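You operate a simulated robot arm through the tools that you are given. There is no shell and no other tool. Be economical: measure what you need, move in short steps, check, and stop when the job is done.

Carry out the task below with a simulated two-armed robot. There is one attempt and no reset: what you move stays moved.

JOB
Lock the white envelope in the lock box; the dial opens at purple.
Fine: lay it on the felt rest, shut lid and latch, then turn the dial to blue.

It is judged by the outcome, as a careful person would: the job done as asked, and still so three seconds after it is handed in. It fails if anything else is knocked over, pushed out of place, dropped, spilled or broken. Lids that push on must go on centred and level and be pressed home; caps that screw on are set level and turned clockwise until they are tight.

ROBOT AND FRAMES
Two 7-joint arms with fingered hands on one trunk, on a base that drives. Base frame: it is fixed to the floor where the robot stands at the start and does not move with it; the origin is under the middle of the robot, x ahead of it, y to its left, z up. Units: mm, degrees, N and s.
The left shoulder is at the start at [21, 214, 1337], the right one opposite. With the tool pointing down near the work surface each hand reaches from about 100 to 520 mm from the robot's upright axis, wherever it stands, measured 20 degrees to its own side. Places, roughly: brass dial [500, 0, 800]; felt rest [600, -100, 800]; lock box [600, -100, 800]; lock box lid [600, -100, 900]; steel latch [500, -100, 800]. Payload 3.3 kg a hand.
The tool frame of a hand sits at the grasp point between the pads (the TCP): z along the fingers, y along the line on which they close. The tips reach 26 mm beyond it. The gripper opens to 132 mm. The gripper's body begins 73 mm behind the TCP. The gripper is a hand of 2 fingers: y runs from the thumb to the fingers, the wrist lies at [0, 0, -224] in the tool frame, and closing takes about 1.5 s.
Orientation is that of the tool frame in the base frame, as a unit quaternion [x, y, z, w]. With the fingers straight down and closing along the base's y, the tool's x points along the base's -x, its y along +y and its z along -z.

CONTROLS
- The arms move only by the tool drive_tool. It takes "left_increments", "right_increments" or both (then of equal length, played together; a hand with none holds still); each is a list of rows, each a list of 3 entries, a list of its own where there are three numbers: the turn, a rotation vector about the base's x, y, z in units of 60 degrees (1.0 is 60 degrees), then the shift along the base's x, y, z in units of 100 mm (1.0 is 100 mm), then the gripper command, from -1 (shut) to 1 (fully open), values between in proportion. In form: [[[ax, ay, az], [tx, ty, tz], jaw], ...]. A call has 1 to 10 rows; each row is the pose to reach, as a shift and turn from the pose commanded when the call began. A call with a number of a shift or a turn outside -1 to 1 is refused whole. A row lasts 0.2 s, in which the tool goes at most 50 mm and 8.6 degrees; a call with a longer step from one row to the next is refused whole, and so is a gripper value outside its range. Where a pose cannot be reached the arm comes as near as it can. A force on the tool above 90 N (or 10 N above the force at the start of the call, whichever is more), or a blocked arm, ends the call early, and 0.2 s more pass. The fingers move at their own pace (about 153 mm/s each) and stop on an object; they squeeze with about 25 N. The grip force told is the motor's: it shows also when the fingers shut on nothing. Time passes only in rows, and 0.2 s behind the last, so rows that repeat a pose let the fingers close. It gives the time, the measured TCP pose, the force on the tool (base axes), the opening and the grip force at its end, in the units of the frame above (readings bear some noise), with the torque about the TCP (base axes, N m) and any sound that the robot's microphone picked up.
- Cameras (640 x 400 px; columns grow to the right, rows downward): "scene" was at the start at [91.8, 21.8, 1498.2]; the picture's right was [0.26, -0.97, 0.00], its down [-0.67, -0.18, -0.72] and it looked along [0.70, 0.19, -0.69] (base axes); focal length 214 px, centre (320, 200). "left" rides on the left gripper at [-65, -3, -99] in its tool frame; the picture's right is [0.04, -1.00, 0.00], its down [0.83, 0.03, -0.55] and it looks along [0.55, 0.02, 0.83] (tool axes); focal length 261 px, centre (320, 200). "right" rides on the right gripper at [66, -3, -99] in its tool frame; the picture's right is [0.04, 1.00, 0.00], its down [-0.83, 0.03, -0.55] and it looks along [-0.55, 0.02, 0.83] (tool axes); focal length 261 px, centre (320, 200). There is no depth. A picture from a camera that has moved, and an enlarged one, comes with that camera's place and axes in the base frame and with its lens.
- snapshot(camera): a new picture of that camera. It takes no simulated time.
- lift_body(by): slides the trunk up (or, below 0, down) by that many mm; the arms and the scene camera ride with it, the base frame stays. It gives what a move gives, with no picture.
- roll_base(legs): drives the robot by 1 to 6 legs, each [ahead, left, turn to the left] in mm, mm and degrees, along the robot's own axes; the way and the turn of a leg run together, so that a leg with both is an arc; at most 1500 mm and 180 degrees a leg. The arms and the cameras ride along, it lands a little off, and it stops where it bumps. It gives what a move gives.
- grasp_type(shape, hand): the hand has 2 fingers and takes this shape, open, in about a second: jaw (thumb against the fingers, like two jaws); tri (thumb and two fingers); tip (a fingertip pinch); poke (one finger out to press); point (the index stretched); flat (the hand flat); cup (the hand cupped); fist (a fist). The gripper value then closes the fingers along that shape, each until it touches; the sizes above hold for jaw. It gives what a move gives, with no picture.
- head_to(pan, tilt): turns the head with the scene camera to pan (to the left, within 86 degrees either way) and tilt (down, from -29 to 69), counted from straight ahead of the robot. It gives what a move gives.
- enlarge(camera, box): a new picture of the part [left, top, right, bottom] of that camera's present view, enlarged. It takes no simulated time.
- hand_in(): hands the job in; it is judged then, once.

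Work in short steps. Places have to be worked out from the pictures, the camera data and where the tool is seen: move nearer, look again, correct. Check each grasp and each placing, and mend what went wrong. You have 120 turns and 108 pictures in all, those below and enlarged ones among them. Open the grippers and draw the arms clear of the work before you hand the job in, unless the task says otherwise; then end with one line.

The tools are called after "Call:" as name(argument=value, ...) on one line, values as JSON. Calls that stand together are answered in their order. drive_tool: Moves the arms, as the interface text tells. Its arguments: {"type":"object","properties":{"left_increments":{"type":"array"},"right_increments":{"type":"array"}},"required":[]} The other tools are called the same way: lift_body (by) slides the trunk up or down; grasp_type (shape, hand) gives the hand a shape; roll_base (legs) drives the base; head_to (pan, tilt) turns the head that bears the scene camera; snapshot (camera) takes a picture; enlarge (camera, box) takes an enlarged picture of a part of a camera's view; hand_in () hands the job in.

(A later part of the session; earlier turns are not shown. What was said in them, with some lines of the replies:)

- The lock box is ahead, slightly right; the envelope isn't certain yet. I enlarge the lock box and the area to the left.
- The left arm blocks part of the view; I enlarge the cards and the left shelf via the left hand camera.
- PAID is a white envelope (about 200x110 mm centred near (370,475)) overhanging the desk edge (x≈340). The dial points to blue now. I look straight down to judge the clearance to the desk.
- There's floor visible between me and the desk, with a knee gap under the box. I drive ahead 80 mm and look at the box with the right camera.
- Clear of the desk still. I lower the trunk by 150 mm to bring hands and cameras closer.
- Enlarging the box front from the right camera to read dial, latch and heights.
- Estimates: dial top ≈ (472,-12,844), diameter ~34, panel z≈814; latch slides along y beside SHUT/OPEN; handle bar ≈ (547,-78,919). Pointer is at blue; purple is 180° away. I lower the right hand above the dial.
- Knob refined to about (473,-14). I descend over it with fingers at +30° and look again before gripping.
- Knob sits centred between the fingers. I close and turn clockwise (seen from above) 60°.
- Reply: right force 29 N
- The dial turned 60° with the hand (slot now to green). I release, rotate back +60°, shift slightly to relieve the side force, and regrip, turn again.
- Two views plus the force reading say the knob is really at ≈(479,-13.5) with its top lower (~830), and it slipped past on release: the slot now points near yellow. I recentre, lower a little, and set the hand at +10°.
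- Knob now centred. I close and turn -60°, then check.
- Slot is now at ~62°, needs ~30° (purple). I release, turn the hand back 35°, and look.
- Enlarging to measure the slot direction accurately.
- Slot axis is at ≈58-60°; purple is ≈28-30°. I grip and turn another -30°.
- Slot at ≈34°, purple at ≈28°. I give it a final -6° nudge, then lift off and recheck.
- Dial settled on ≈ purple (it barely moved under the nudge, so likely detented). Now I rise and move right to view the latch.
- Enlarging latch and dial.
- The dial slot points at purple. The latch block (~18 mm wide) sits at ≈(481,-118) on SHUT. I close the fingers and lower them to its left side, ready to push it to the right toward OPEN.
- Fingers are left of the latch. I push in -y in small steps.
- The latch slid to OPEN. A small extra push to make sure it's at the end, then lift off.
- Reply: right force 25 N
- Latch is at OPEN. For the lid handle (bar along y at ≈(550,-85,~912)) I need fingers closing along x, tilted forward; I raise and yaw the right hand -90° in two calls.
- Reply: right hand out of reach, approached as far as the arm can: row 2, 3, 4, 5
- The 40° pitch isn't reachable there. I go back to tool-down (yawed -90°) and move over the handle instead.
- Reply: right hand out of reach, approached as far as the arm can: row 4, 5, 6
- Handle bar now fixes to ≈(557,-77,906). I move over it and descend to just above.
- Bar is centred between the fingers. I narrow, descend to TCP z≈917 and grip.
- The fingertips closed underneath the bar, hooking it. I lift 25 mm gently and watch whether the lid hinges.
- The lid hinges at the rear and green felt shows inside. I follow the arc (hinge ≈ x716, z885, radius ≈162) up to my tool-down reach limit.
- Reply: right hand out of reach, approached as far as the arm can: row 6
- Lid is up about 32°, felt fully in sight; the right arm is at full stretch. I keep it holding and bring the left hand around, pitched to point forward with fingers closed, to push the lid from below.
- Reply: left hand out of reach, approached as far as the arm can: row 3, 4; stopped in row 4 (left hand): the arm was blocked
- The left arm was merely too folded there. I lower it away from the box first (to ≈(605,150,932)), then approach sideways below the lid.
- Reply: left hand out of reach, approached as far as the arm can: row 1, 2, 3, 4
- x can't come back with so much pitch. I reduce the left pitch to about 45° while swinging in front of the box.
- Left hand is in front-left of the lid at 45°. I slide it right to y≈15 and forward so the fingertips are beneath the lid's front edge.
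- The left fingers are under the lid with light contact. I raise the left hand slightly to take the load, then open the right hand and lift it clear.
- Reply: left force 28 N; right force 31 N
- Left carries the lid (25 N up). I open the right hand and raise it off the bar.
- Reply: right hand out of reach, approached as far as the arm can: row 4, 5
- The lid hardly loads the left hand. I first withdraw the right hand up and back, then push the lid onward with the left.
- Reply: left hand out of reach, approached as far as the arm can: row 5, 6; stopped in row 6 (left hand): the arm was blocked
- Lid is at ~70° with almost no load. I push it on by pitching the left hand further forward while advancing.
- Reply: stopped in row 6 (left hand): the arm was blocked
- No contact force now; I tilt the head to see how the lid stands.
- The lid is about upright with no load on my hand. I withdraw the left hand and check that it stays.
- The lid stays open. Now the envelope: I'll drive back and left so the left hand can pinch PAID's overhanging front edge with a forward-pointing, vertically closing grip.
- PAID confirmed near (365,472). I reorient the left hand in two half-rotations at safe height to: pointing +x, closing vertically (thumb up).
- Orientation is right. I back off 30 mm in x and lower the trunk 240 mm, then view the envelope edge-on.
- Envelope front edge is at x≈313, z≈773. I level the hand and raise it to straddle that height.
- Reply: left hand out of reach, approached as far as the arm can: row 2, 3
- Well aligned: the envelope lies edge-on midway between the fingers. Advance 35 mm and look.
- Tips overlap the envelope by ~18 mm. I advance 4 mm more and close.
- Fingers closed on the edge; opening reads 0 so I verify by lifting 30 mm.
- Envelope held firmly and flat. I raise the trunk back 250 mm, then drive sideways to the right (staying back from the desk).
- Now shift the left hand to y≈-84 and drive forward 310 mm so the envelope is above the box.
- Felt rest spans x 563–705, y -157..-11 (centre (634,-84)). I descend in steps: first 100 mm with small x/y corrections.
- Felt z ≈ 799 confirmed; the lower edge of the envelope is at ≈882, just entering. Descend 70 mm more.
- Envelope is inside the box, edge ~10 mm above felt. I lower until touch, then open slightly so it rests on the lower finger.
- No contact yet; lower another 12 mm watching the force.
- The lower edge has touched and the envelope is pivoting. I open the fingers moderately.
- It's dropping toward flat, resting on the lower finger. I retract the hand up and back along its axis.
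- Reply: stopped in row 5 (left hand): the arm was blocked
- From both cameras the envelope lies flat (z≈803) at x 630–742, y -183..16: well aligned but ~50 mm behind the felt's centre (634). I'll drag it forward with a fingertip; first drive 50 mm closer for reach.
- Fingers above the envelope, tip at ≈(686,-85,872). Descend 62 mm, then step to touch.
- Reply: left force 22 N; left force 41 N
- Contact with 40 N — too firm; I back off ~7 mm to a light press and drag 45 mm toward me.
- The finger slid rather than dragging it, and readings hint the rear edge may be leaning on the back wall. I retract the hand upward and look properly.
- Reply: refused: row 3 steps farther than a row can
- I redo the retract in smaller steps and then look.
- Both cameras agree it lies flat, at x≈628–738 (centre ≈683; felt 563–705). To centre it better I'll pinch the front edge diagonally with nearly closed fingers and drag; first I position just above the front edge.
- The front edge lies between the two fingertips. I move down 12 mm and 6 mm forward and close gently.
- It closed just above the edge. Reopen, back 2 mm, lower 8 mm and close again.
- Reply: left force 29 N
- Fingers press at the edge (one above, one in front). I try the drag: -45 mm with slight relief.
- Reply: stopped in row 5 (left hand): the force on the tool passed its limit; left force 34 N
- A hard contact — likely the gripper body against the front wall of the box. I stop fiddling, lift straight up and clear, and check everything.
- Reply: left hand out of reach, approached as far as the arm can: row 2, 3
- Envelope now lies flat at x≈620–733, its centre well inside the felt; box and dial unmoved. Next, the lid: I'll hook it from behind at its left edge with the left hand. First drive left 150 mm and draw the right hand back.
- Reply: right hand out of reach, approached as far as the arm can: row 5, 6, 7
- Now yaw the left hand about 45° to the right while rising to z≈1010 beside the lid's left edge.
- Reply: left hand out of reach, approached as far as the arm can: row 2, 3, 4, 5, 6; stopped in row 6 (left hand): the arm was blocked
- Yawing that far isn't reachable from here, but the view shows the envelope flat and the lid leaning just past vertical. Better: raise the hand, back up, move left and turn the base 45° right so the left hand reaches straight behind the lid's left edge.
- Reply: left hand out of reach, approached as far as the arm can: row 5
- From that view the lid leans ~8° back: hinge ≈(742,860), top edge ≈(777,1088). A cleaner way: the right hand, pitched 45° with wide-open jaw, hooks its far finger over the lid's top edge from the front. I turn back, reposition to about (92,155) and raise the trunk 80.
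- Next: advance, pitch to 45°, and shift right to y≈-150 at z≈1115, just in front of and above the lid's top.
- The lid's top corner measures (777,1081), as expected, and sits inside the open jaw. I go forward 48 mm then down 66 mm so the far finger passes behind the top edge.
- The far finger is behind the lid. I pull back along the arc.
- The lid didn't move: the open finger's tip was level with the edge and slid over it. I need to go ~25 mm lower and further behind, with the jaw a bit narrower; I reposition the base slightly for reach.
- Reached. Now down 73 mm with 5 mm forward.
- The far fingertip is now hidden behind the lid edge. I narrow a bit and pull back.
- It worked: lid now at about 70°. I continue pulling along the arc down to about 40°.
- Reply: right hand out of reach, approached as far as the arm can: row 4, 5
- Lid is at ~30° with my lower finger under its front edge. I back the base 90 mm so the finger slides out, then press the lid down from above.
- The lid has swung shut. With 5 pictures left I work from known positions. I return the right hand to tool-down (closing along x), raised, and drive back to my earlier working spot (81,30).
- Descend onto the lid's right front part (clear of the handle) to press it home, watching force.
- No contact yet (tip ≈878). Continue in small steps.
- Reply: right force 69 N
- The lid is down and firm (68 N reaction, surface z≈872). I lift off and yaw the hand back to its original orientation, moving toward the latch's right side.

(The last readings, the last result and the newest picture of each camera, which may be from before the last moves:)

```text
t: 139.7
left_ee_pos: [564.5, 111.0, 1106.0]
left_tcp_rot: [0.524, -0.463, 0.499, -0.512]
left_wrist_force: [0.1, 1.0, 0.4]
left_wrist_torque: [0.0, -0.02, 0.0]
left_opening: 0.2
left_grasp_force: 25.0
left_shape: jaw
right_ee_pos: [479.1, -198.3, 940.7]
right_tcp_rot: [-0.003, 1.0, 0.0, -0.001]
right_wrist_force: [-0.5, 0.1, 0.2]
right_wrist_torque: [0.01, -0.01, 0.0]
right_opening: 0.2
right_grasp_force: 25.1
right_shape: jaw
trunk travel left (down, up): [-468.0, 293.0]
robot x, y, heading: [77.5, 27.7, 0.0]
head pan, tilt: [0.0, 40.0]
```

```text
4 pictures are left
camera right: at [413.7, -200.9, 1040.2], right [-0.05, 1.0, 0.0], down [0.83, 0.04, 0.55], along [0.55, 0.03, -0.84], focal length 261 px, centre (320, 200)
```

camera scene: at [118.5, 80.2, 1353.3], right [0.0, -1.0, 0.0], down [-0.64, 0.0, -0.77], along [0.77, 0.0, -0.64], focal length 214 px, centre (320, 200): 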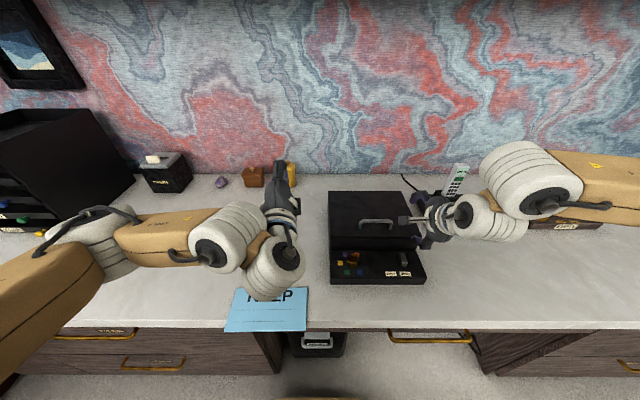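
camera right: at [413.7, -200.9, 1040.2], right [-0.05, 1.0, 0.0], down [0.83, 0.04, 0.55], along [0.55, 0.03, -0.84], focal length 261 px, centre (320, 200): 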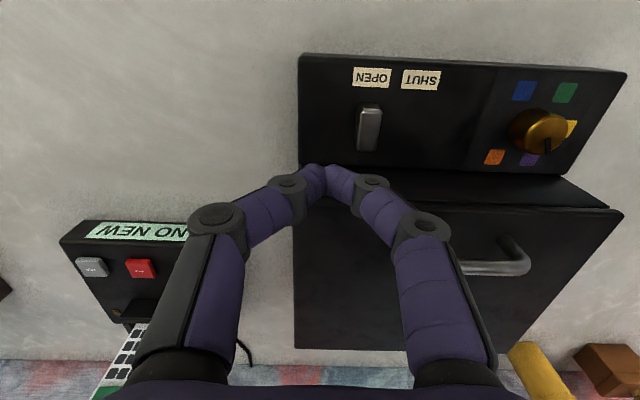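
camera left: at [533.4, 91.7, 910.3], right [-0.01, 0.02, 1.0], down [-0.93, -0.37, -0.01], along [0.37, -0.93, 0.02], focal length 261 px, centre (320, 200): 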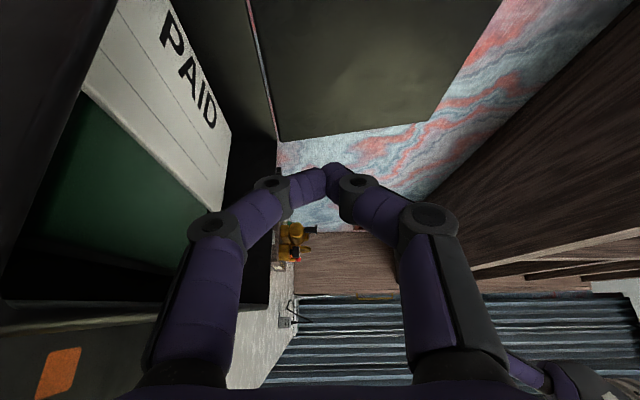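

Lid closed, box in place, latch on OPEN at y≈-156, dial still purple. I lower the closed fingers to the latch's right side and push left to SHUT.

Call:
drive_tool(right_increments=[[[0, 0, 0], [-0.04, 0, -0.35], -1], [[0, 0, 0], [-0.04, 0, -0.7], -1], [[0, 0, 0], [-0.04, 0, -1.0], -1]])

Call:
drive_tool(right_increments=[[[0, 0, 0], [0, 0.1, 0], -1], [[0, 0, 0], [0, 0.2, 0], -1], [[0, 0, 0], [0, 0.28, 0], -1], [[0, 0, 0], [0, 0.36, 0], -1], [[0, 0, 0], [0, 0.44, 0], -1], [[0, 0, 0], [0, 0.52, 0], -1], [[0, 0, 0], [0, 0.58, 0], -1]])

```text
t: 140.5
left_ee_pos: [565.0, 110.1, 1104.8]
left_tcp_rot: [0.523, -0.464, 0.499, -0.513]
left_wrist_force: [0.2, 0.4, -0.8]
left_wrist_torque: [0.0, 0.01, 0.01]
left_opening: 0.0
left_grasp_force: 25.2
left_shape: jaw
right_ee_pos: [474.8, -198.9, 842.0]
right_tcp_rot: [-0.002, 1.0, 0.0, -0.002]
right_wrist_force: [-0.4, 0.3, -0.8]
right_wrist_torque: [0.01, 0.0, -0.04]
right_opening: 0.0
right_grasp_force: 25.0
right_shape: jaw
trunk travel left (down, up): [-468.0, 293.0]
robot x, y, heading: [75.0, 31.1, 0.2]
head pan, tilt: [0.0, 40.0]
```

```text
t: 142.1
left_ee_pos: [564.5, 107.0, 1104.3]
left_tcp_rot: [0.522, -0.464, 0.498, -0.514]
left_wrist_force: [0.1, 0.7, -0.6]
left_wrist_torque: [0.0, -0.02, 0.01]
left_opening: 0.2
left_grasp_force: 24.9
left_shape: jaw
right_ee_pos: [475.4, -143.8, 841.8]
right_tcp_rot: [0.0, 1.0, -0.002, -0.003]
right_wrist_force: [3.5, -29.5, 8.1]
right_wrist_torque: [-0.05, -0.02, -0.08]
right_opening: 0.2
right_grasp_force: 25.2
right_shape: jaw
trunk travel left (down, up): [-468.0, 293.0]
robot x, y, heading: [78.5, 29.1, 0.2]
head pan, tilt: [0.0, 40.0]
```

Force is rising at y≈-144; I push 5 mm more to be sure of the end stop.

Call:
drive_tool(right_increments=[[[0, 0, 0], [0, 0.03, 0], -1], [[0, 0, 0], [0, 0.05, 0], -1], [[0, 0, 0], [0, 0.05, 0], -1]])

Call:
drive_tool(right_increments=[[[0, 0, 0], [0, -0.2, 0], -1], [[0, 0, 0], [0, -0.2, 0.4], -1], [[0, 0, 0], [0, 0.0, 0.8], -1], [[0, 0, 0], [0, 0.4, 1.0], -0.5], [[0, 0, 0], [0, 0.8, 1.0], 0], [[0, 0, 0], [0.03, 1.0, 1.0], 0]])

Call:
snapshot(camera="right")

```text
t: 142.9
left_ee_pos: [562.7, 108.1, 1105.2]
left_tcp_rot: [0.522, -0.463, 0.498, -0.514]
left_wrist_force: [0.1, 0.4, -0.1]
left_wrist_torque: [-0.02, 0.01, 0.03]
left_opening: 0.0
left_grasp_force: 24.7
left_shape: jaw
right_ee_pos: [475.6, -136.7, 844.3]
right_tcp_rot: [-0.001, 1.0, -0.002, -0.001]
right_wrist_force: [4.7, -30.0, 40.9]
right_wrist_torque: [0.19, -0.07, -0.07]
right_opening: 0.1
right_grasp_force: 25.4
right_shape: jaw
trunk travel left (down, up): [-468.0, 293.0]
robot x, y, heading: [76.3, 33.2, -0.1]
head pan, tilt: [0.0, 40.0]
```

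```text
t: 144.3
left_ee_pos: [563.1, 110.8, 1105.8]
left_tcp_rot: [0.523, -0.463, 0.498, -0.513]
left_wrist_force: [0.2, -0.6, -0.3]
left_wrist_torque: [0.01, 0.0, 0.02]
left_opening: 0.0
left_grasp_force: 24.8
left_shape: jaw
right_ee_pos: [478.3, -31.5, 942.2]
right_tcp_rot: [0.0, 1.0, 0.0, -0.002]
right_wrist_force: [-0.6, -1.0, 0.7]
right_wrist_torque: [0.01, -0.03, 0.01]
right_opening: 65.6
right_grasp_force: 0.1
right_shape: jaw
trunk travel left (down, up): [-468.0, 293.0]
robot x, y, heading: [76.8, 31.7, -0.1]
head pan, tilt: [0.0, 40.0]
```

```text
3 pictures are left
camera right: at [412.0, -35.2, 1041.1], right [-0.04, 1.0, 0.0], down [0.84, 0.04, 0.55], along [0.55, 0.02, -0.84], focal length 261 px, centre (320, 200)
```

right: 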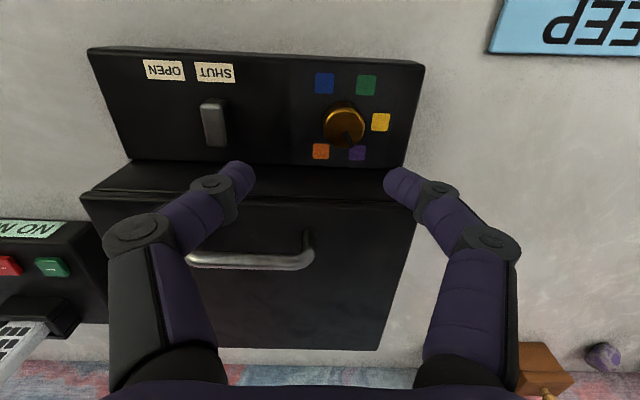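

Latch is at SHUT. Dial remains at (479,-13.5). I position the hand over it, yawed -40°, to turn it back counter-clockwise to blue (180°).

Call:
drive_tool(right_increments=[[[0, 0, -0.14], [0.01, 0.18, -0.1], 0], [[0, 0, -0.28], [0.01, 0.18, -0.2], 0], [[0, 0, -0.42], [0.01, 0.18, -0.4], 0], [[0, 0, -0.56], [0.01, 0.18, -0.7], 0], [[0, 0, -0.667], [0.01, 0.18, -1.0], 0], [[0, 0, -0.667], [0.01, 0.18, -1.0], 0]])

Call:
drive_tool(right_increments=[[[0, 0, 0], [0, 0, -0.02], 0], [[0, 0, 0], [0, 0, -0.04], 0]])

```text
t: 145.7
left_ee_pos: [564.2, 111.3, 1103.8]
left_tcp_rot: [0.524, -0.464, 0.499, -0.512]
left_wrist_force: [0.4, 0.8, 0.9]
left_wrist_torque: [-0.01, 0.02, 0.0]
left_opening: 0.0
left_grasp_force: 25.0
left_shape: jaw
right_ee_pos: [479.5, -17.0, 841.6]
right_tcp_rot: [0.342, 0.94, 0.001, -0.001]
right_wrist_force: [0.0, 0.6, 0.9]
right_wrist_torque: [0.02, -0.01, 0.0]
right_opening: 65.8
right_grasp_force: 0.1
right_shape: jaw
trunk travel left (down, up): [-468.0, 293.0]
robot x, y, heading: [77.7, 34.4, 0.2]
head pan, tilt: [0.0, 40.0]
```

```text
t: 146.3
left_ee_pos: [563.8, 111.1, 1103.7]
left_tcp_rot: [0.524, -0.463, 0.499, -0.512]
left_wrist_force: [1.0, 0.3, -0.2]
left_wrist_torque: [-0.02, -0.03, 0.0]
left_opening: 0.0
left_grasp_force: 25.3
left_shape: jaw
right_ee_pos: [479.5, -16.1, 837.2]
right_tcp_rot: [0.342, 0.94, 0.001, -0.003]
right_wrist_force: [-0.1, 0.0, 0.1]
right_wrist_torque: [0.05, -0.03, 0.01]
right_opening: 65.4
right_grasp_force: 0.1
right_shape: jaw
trunk travel left (down, up): [-468.0, 293.0]
robot x, y, heading: [79.7, 26.7, 0.0]
head pan, tilt: [0.0, 40.0]
```

Shift y by +2 mm to centre, close, and turn +60°.

Call:
drive_tool(right_increments=[[[0, 0, 0], [0, 0.025, 0], -0.3], [[0, 0, 0], [0, 0.025, 0], -1], [[0, 0, 0], [0, 0.025, 0], -1], [[0, 0, 0.14], [0, 0.025, 0], -1], [[0, 0, 0.28], [0, 0.025, 0], -1], [[0, 0, 0.42], [0, 0.025, 0], -1], [[0, 0, 0.56], [0, 0.025, 0], -1], [[0, 0, 0.7], [0, 0.025, 0], -1], [[0, 0, 0.84], [0, 0.025, 0], -1], [[0, 0, 0.98], [0, 0.025, 0], -1]])

Call:
drive_tool(right_increments=[[[0, 0, 0], [0, 0, 0], 0], [[0, 0, 0], [0, 0, 0], 0], [[0, 0, -0.14], [0, 0, 0], 0], [[0, 0, -0.28], [0, 0, 0], 0], [[0, 0, -0.42], [0, 0, 0], 0], [[0, 0, -0.56], [0, 0, 0], 0], [[0, 0, -0.7], [0, 0, 0], 0], [[0, 0, -0.84], [0, 0, 0], 0], [[0, 0, -0.98], [0, 0, 0], 0]])

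```text
t: 148.5
left_ee_pos: [564.8, 109.8, 1104.1]
left_tcp_rot: [0.523, -0.463, 0.499, -0.513]
left_wrist_force: [-0.7, -0.5, 0.3]
left_wrist_torque: [0.0, -0.01, 0.0]
left_opening: 0.1
left_grasp_force: 25.0
left_shape: jaw
right_ee_pos: [479.6, -13.4, 837.8]
right_tcp_rot: [-0.166, 0.986, -0.001, -0.002]
right_wrist_force: [4.2, -6.2, 1.9]
right_wrist_torque: [-0.28, -0.12, -0.05]
right_opening: 28.6
right_grasp_force: 24.9
right_shape: jaw
trunk travel left (down, up): [-468.0, 293.0]
robot x, y, heading: [77.3, 32.6, -0.1]
head pan, tilt: [0.0, 40.0]
```

```text
t: 150.5
left_ee_pos: [564.0, 110.5, 1105.3]
left_tcp_rot: [0.523, -0.463, 0.499, -0.512]
left_wrist_force: [0.4, 0.0, 0.5]
left_wrist_torque: [-0.03, 0.01, -0.01]
left_opening: 0.0
left_grasp_force: 25.2
left_shape: jaw
right_ee_pos: [478.2, -12.8, 837.0]
right_tcp_rot: [0.342, 0.94, 0.001, -0.002]
right_wrist_force: [-0.2, -0.6, 0.4]
right_wrist_torque: [-0.03, -0.02, 0.0]
right_opening: 65.4
right_grasp_force: 0.1
right_shape: jaw
trunk travel left (down, up): [-468.0, 293.0]
robot x, y, heading: [76.4, 30.7, 0.2]
head pan, tilt: [0.0, 40.0]
```

Clean turn (small forces). Repeat the second 60° and return.

Call:
drive_tool(right_increments=[[[0, 0, 0], [0, 0, 0], -0.3], [[0, 0, 0], [0, 0, 0], -1], [[0, 0, 0], [0, 0, 0], -1], [[0, 0, 0.14], [0, 0, 0], -1], [[0, 0, 0.28], [0, 0, 0], -1], [[0, 0, 0.42], [0, 0, 0], -1], [[0, 0, 0.56], [0, 0, 0], -1], [[0, 0, 0.7], [0, 0, 0], -1], [[0, 0, 0.84], [0, 0, 0], -1], [[0, 0, 0.98], [0, 0, 0], -1]])

Call:
drive_tool(right_increments=[[[0, 0, 0], [0, 0, 0], 0], [[0, 0, 0], [0, 0, 0], 0], [[0, 0, -0.14], [0, 0, 0], 0], [[0, 0, -0.28], [0, 0, 0], 0], [[0, 0, -0.42], [0, 0, 0], 0], [[0, 0, -0.56], [0, 0, 0], 0], [[0, 0, -0.7], [0, 0, 0], 0], [[0, 0, -0.84], [0, 0, 0], 0], [[0, 0, -0.98], [0, 0, 0], 0]])

Call:
enlarge(camera="right", box=[220, 80, 420, 240])

```text
t: 152.7
left_ee_pos: [564.1, 109.3, 1104.6]
left_tcp_rot: [0.523, -0.464, 0.499, -0.512]
left_wrist_force: [-0.5, 1.0, -0.3]
left_wrist_torque: [-0.03, -0.02, -0.01]
left_opening: 0.2
left_grasp_force: 25.3
left_shape: jaw
right_ee_pos: [479.6, -13.4, 837.3]
right_tcp_rot: [-0.165, 0.986, 0.0, -0.001]
right_wrist_force: [7.0, -10.0, 10.4]
right_wrist_torque: [-0.56, -0.21, -0.15]
right_opening: 28.1
right_grasp_force: 25.0
right_shape: jaw
trunk travel left (down, up): [-468.0, 293.0]
robot x, y, heading: [75.4, 33.5, 0.0]
head pan, tilt: [0.0, 40.0]
```

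```text
t: 154.7
left_ee_pos: [563.1, 109.2, 1104.7]
left_tcp_rot: [0.524, -0.463, 0.499, -0.513]
left_wrist_force: [-0.4, -0.2, -0.3]
left_wrist_torque: [-0.02, -0.03, -0.02]
left_opening: 0.2
left_grasp_force: 25.1
left_shape: jaw
right_ee_pos: [478.4, -14.3, 837.0]
right_tcp_rot: [0.342, 0.94, 0.001, -0.001]
right_wrist_force: [-0.5, 0.3, 4.0]
right_wrist_torque: [0.11, -0.1, 0.06]
right_opening: 65.6
right_grasp_force: 0.1
right_shape: jaw
trunk travel left (down, up): [-468.0, 293.0]
robot x, y, heading: [78.7, 31.0, -0.2]
head pan, tilt: [0.0, 40.0]
```

```text
2.50 times, centred on (320, 160) of right
camera zoom: at [426.2, 26.4, 936.1], right [0.61, 0.79, 0.0], down [0.66, -0.51, 0.55], along [0.44, -0.33, -0.84], focal length 652 px, centre (320, 300)
```

zoom: 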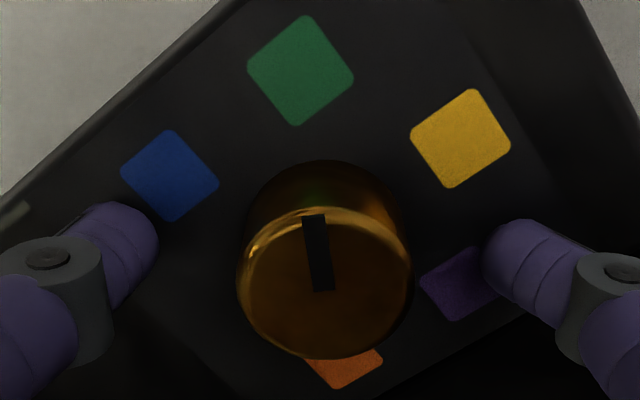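

The slot points exactly at green (≈148°); blue is 60° further. Final +60° turn, release and rise, then check.

Call:
drive_tool(right_increments=[[[0, 0, 0], [0, 0, 0], -0.3], [[0, 0, 0], [0, 0, 0], -1], [[0, 0, 0], [0, 0, 0], -1], [[0, 0, 0.14], [0, 0, 0], -1], [[0, 0, 0.28], [0, 0, 0], -1], [[0, 0, 0.42], [0, 0, 0], -1], [[0, 0, 0.56], [0, 0, 0], -1], [[0, 0, 0.7], [0, 0, 0], -1], [[0, 0, 0.84], [0, 0, 0], -1], [[0, 0, 0.98], [0, 0, 0], -1]])

Call:
drive_tool(right_increments=[[[0, 0, 0], [0, 0, 0], -1], [[0, 0, 0], [0, 0, 0], 0], [[0, 0, 0], [0, 0, 0], 0], [[0, 0, 0], [0, 0, 0.3], 0], [[0, 0, -0.14], [0, 0, 0.7], 0], [[0, 0, -0.3], [0, 0, 1.0], 0]])

Call:
enlarge(camera="right", box=[190, 50, 390, 170])

```text
t: 156.9
left_ee_pos: [564.1, 109.0, 1104.8]
left_tcp_rot: [0.522, -0.464, 0.498, -0.513]
left_wrist_force: [0.6, 0.3, -0.4]
left_wrist_torque: [-0.01, -0.02, 0.02]
left_opening: 0.6
left_grasp_force: 25.1
left_shape: jaw
right_ee_pos: [481.8, -16.2, 837.0]
right_tcp_rot: [-0.166, 0.986, -0.001, -0.001]
right_wrist_force: [8.4, -13.8, 15.0]
right_wrist_torque: [-0.72, -0.26, -0.21]
right_opening: 28.0
right_grasp_force: 25.2
right_shape: jaw
trunk travel left (down, up): [-468.0, 293.0]
robot x, y, heading: [73.5, 32.6, 0.1]
head pan, tilt: [0.0, 40.0]
```

```text
refused: row 6 steps farther than a row can; nothing moved
```

```text
3.20 times, centred on (290, 110) of right
camera zoom: at [418.3, -39.2, 936.4], right [-0.36, 0.93, 0.0], down [0.78, 0.3, 0.55], along [0.51, 0.2, -0.83], focal length 834 px, centre (416, 488)
```

zoom: 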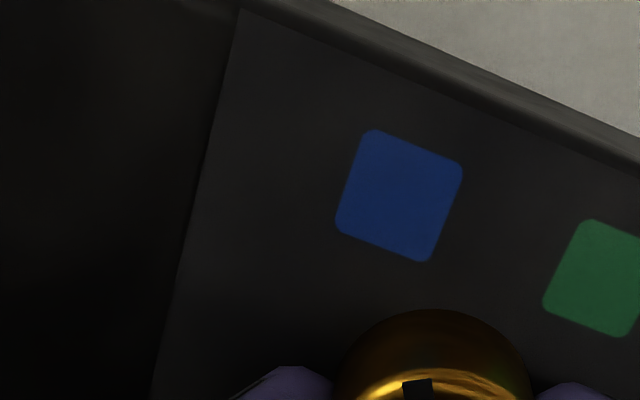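

The second call was refused (step size), but the slot already points toward blue. I release and rise in smaller steps, then take the last picture.

Call:
drive_tool(right_increments=[[[0, 0, 0], [0, 0, 0], -1], [[0, 0, 0], [0, 0, 0], 0], [[0, 0, 0], [0, 0, 0], 0], [[0, 0, 0], [0, 0, 0], 0], [[0, 0, 0], [0, 0, 0.3], 0], [[0, 0, -0.12], [0, 0, 0.65], 0], [[0, 0, -0.24], [-0.2, -0.2, 0.9], 0], [[0, 0, -0.33], [-0.4, -0.35, 1.0], 0]])

Call:
enlarge(camera="right", box=[200, 20, 460, 220])

```text
t: 158.7
left_ee_pos: [562.9, 110.5, 1104.8]
left_tcp_rot: [0.524, -0.463, 0.498, -0.513]
left_wrist_force: [-0.1, 0.0, 0.8]
left_wrist_torque: [0.02, 0.01, -0.01]
left_opening: 0.0
left_grasp_force: 25.2
left_shape: jaw
right_ee_pos: [440.5, -47.9, 935.1]
right_tcp_rot: [0.008, 1.0, 0.0, -0.003]
right_wrist_force: [0.2, 0.0, -0.6]
right_wrist_torque: [0.02, 0.01, 0.0]
right_opening: 65.6
right_grasp_force: 0.1
right_shape: jaw
trunk travel left (down, up): [-468.0, 293.0]
robot x, y, heading: [78.9, 30.6, 0.1]
head pan, tilt: [0.0, 40.0]
```

```text
2.00 times, centred on (330, 120) of right
camera zoom: at [374.2, -49.9, 1034.8], right [-0.02, 1.0, 0.0], down [0.84, 0.02, 0.55], along [0.55, 0.01, -0.84], focal length 521 px, centre (300, 360)
```

zoom: 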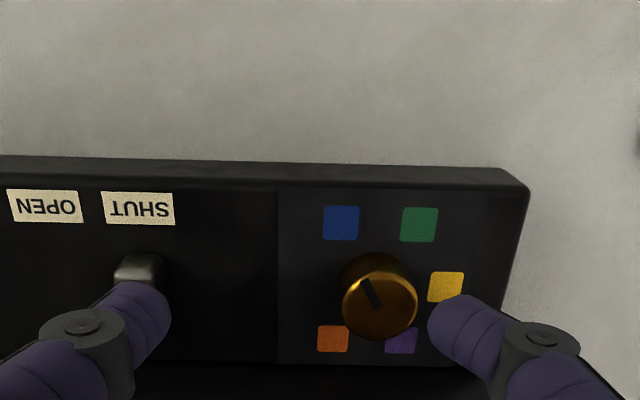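

Dial slot points at blue, latch on SHUT, lid closed. I raise the right hand, open both grippers, and back the robot away.

Call:
drive_tool(right_increments=[[[0, 0, 0], [0, 0, 0.4], 1], [[0, 0, 0], [0, 0, 0.8], 1], [[0, 0, 0], [0, 0, 1.0], 1]], left_increments=[[[0, 0, 0], [0, 0, 0], 1], [[0, 0, 0], [0, 0, 0], 1], [[0, 0, 0], [0, 0, 0], 1]])

Call:
roll_base(legs=[[-250, 0, 0]])

```text
t: 159.5
left_ee_pos: [564.3, 111.2, 1106.1]
left_tcp_rot: [0.524, -0.463, 0.499, -0.512]
left_wrist_force: [0.1, -0.9, -0.3]
left_wrist_torque: [-0.02, 0.02, -0.01]
left_opening: 131.8
left_grasp_force: 0.1
left_shape: jaw
right_ee_pos: [439.3, -48.1, 1037.4]
right_tcp_rot: [0.007, 1.0, 0.0, -0.002]
right_wrist_force: [-0.3, -0.6, 0.8]
right_wrist_torque: [-0.01, 0.0, 0.02]
right_opening: 131.8
right_grasp_force: 0.1
right_shape: jaw
trunk travel left (down, up): [-468.0, 293.0]
robot x, y, heading: [76.7, 32.2, -0.0]
head pan, tilt: [0.0, 40.0]
```

```text
t: 161.3
left_ee_pos: [313.7, 109.0, 1105.8]
left_tcp_rot: [0.523, -0.464, 0.499, -0.513]
left_wrist_force: [0.1, 0.5, -0.2]
left_wrist_torque: [0.0, 0.02, -0.02]
left_opening: 131.7
left_grasp_force: 0.0
left_shape: jaw
right_ee_pos: [190.9, -49.7, 1035.8]
right_tcp_rot: [0.008, 1.0, -0.001, -0.002]
right_wrist_force: [-0.9, 0.8, 0.4]
right_wrist_torque: [-0.01, 0.03, 0.03]
right_opening: 132.1
right_grasp_force: 0.0
right_shape: jaw
trunk travel left (down, up): [-468.0, 293.0]
robot x, y, heading: [-166.3, 31.7, 0.2]
head pan, tilt: [0.0, 40.0]
```

Everything is done and both arms are clear; I hand the job in.

Call:
hand_in()

```text
The job is handed in.
```

The white PAID envelope is locked in the box, flat on the felt rest but about 40 mm behind its centre; the lid is pressed down, the latch is on SHUT and the dial is turned to blue.
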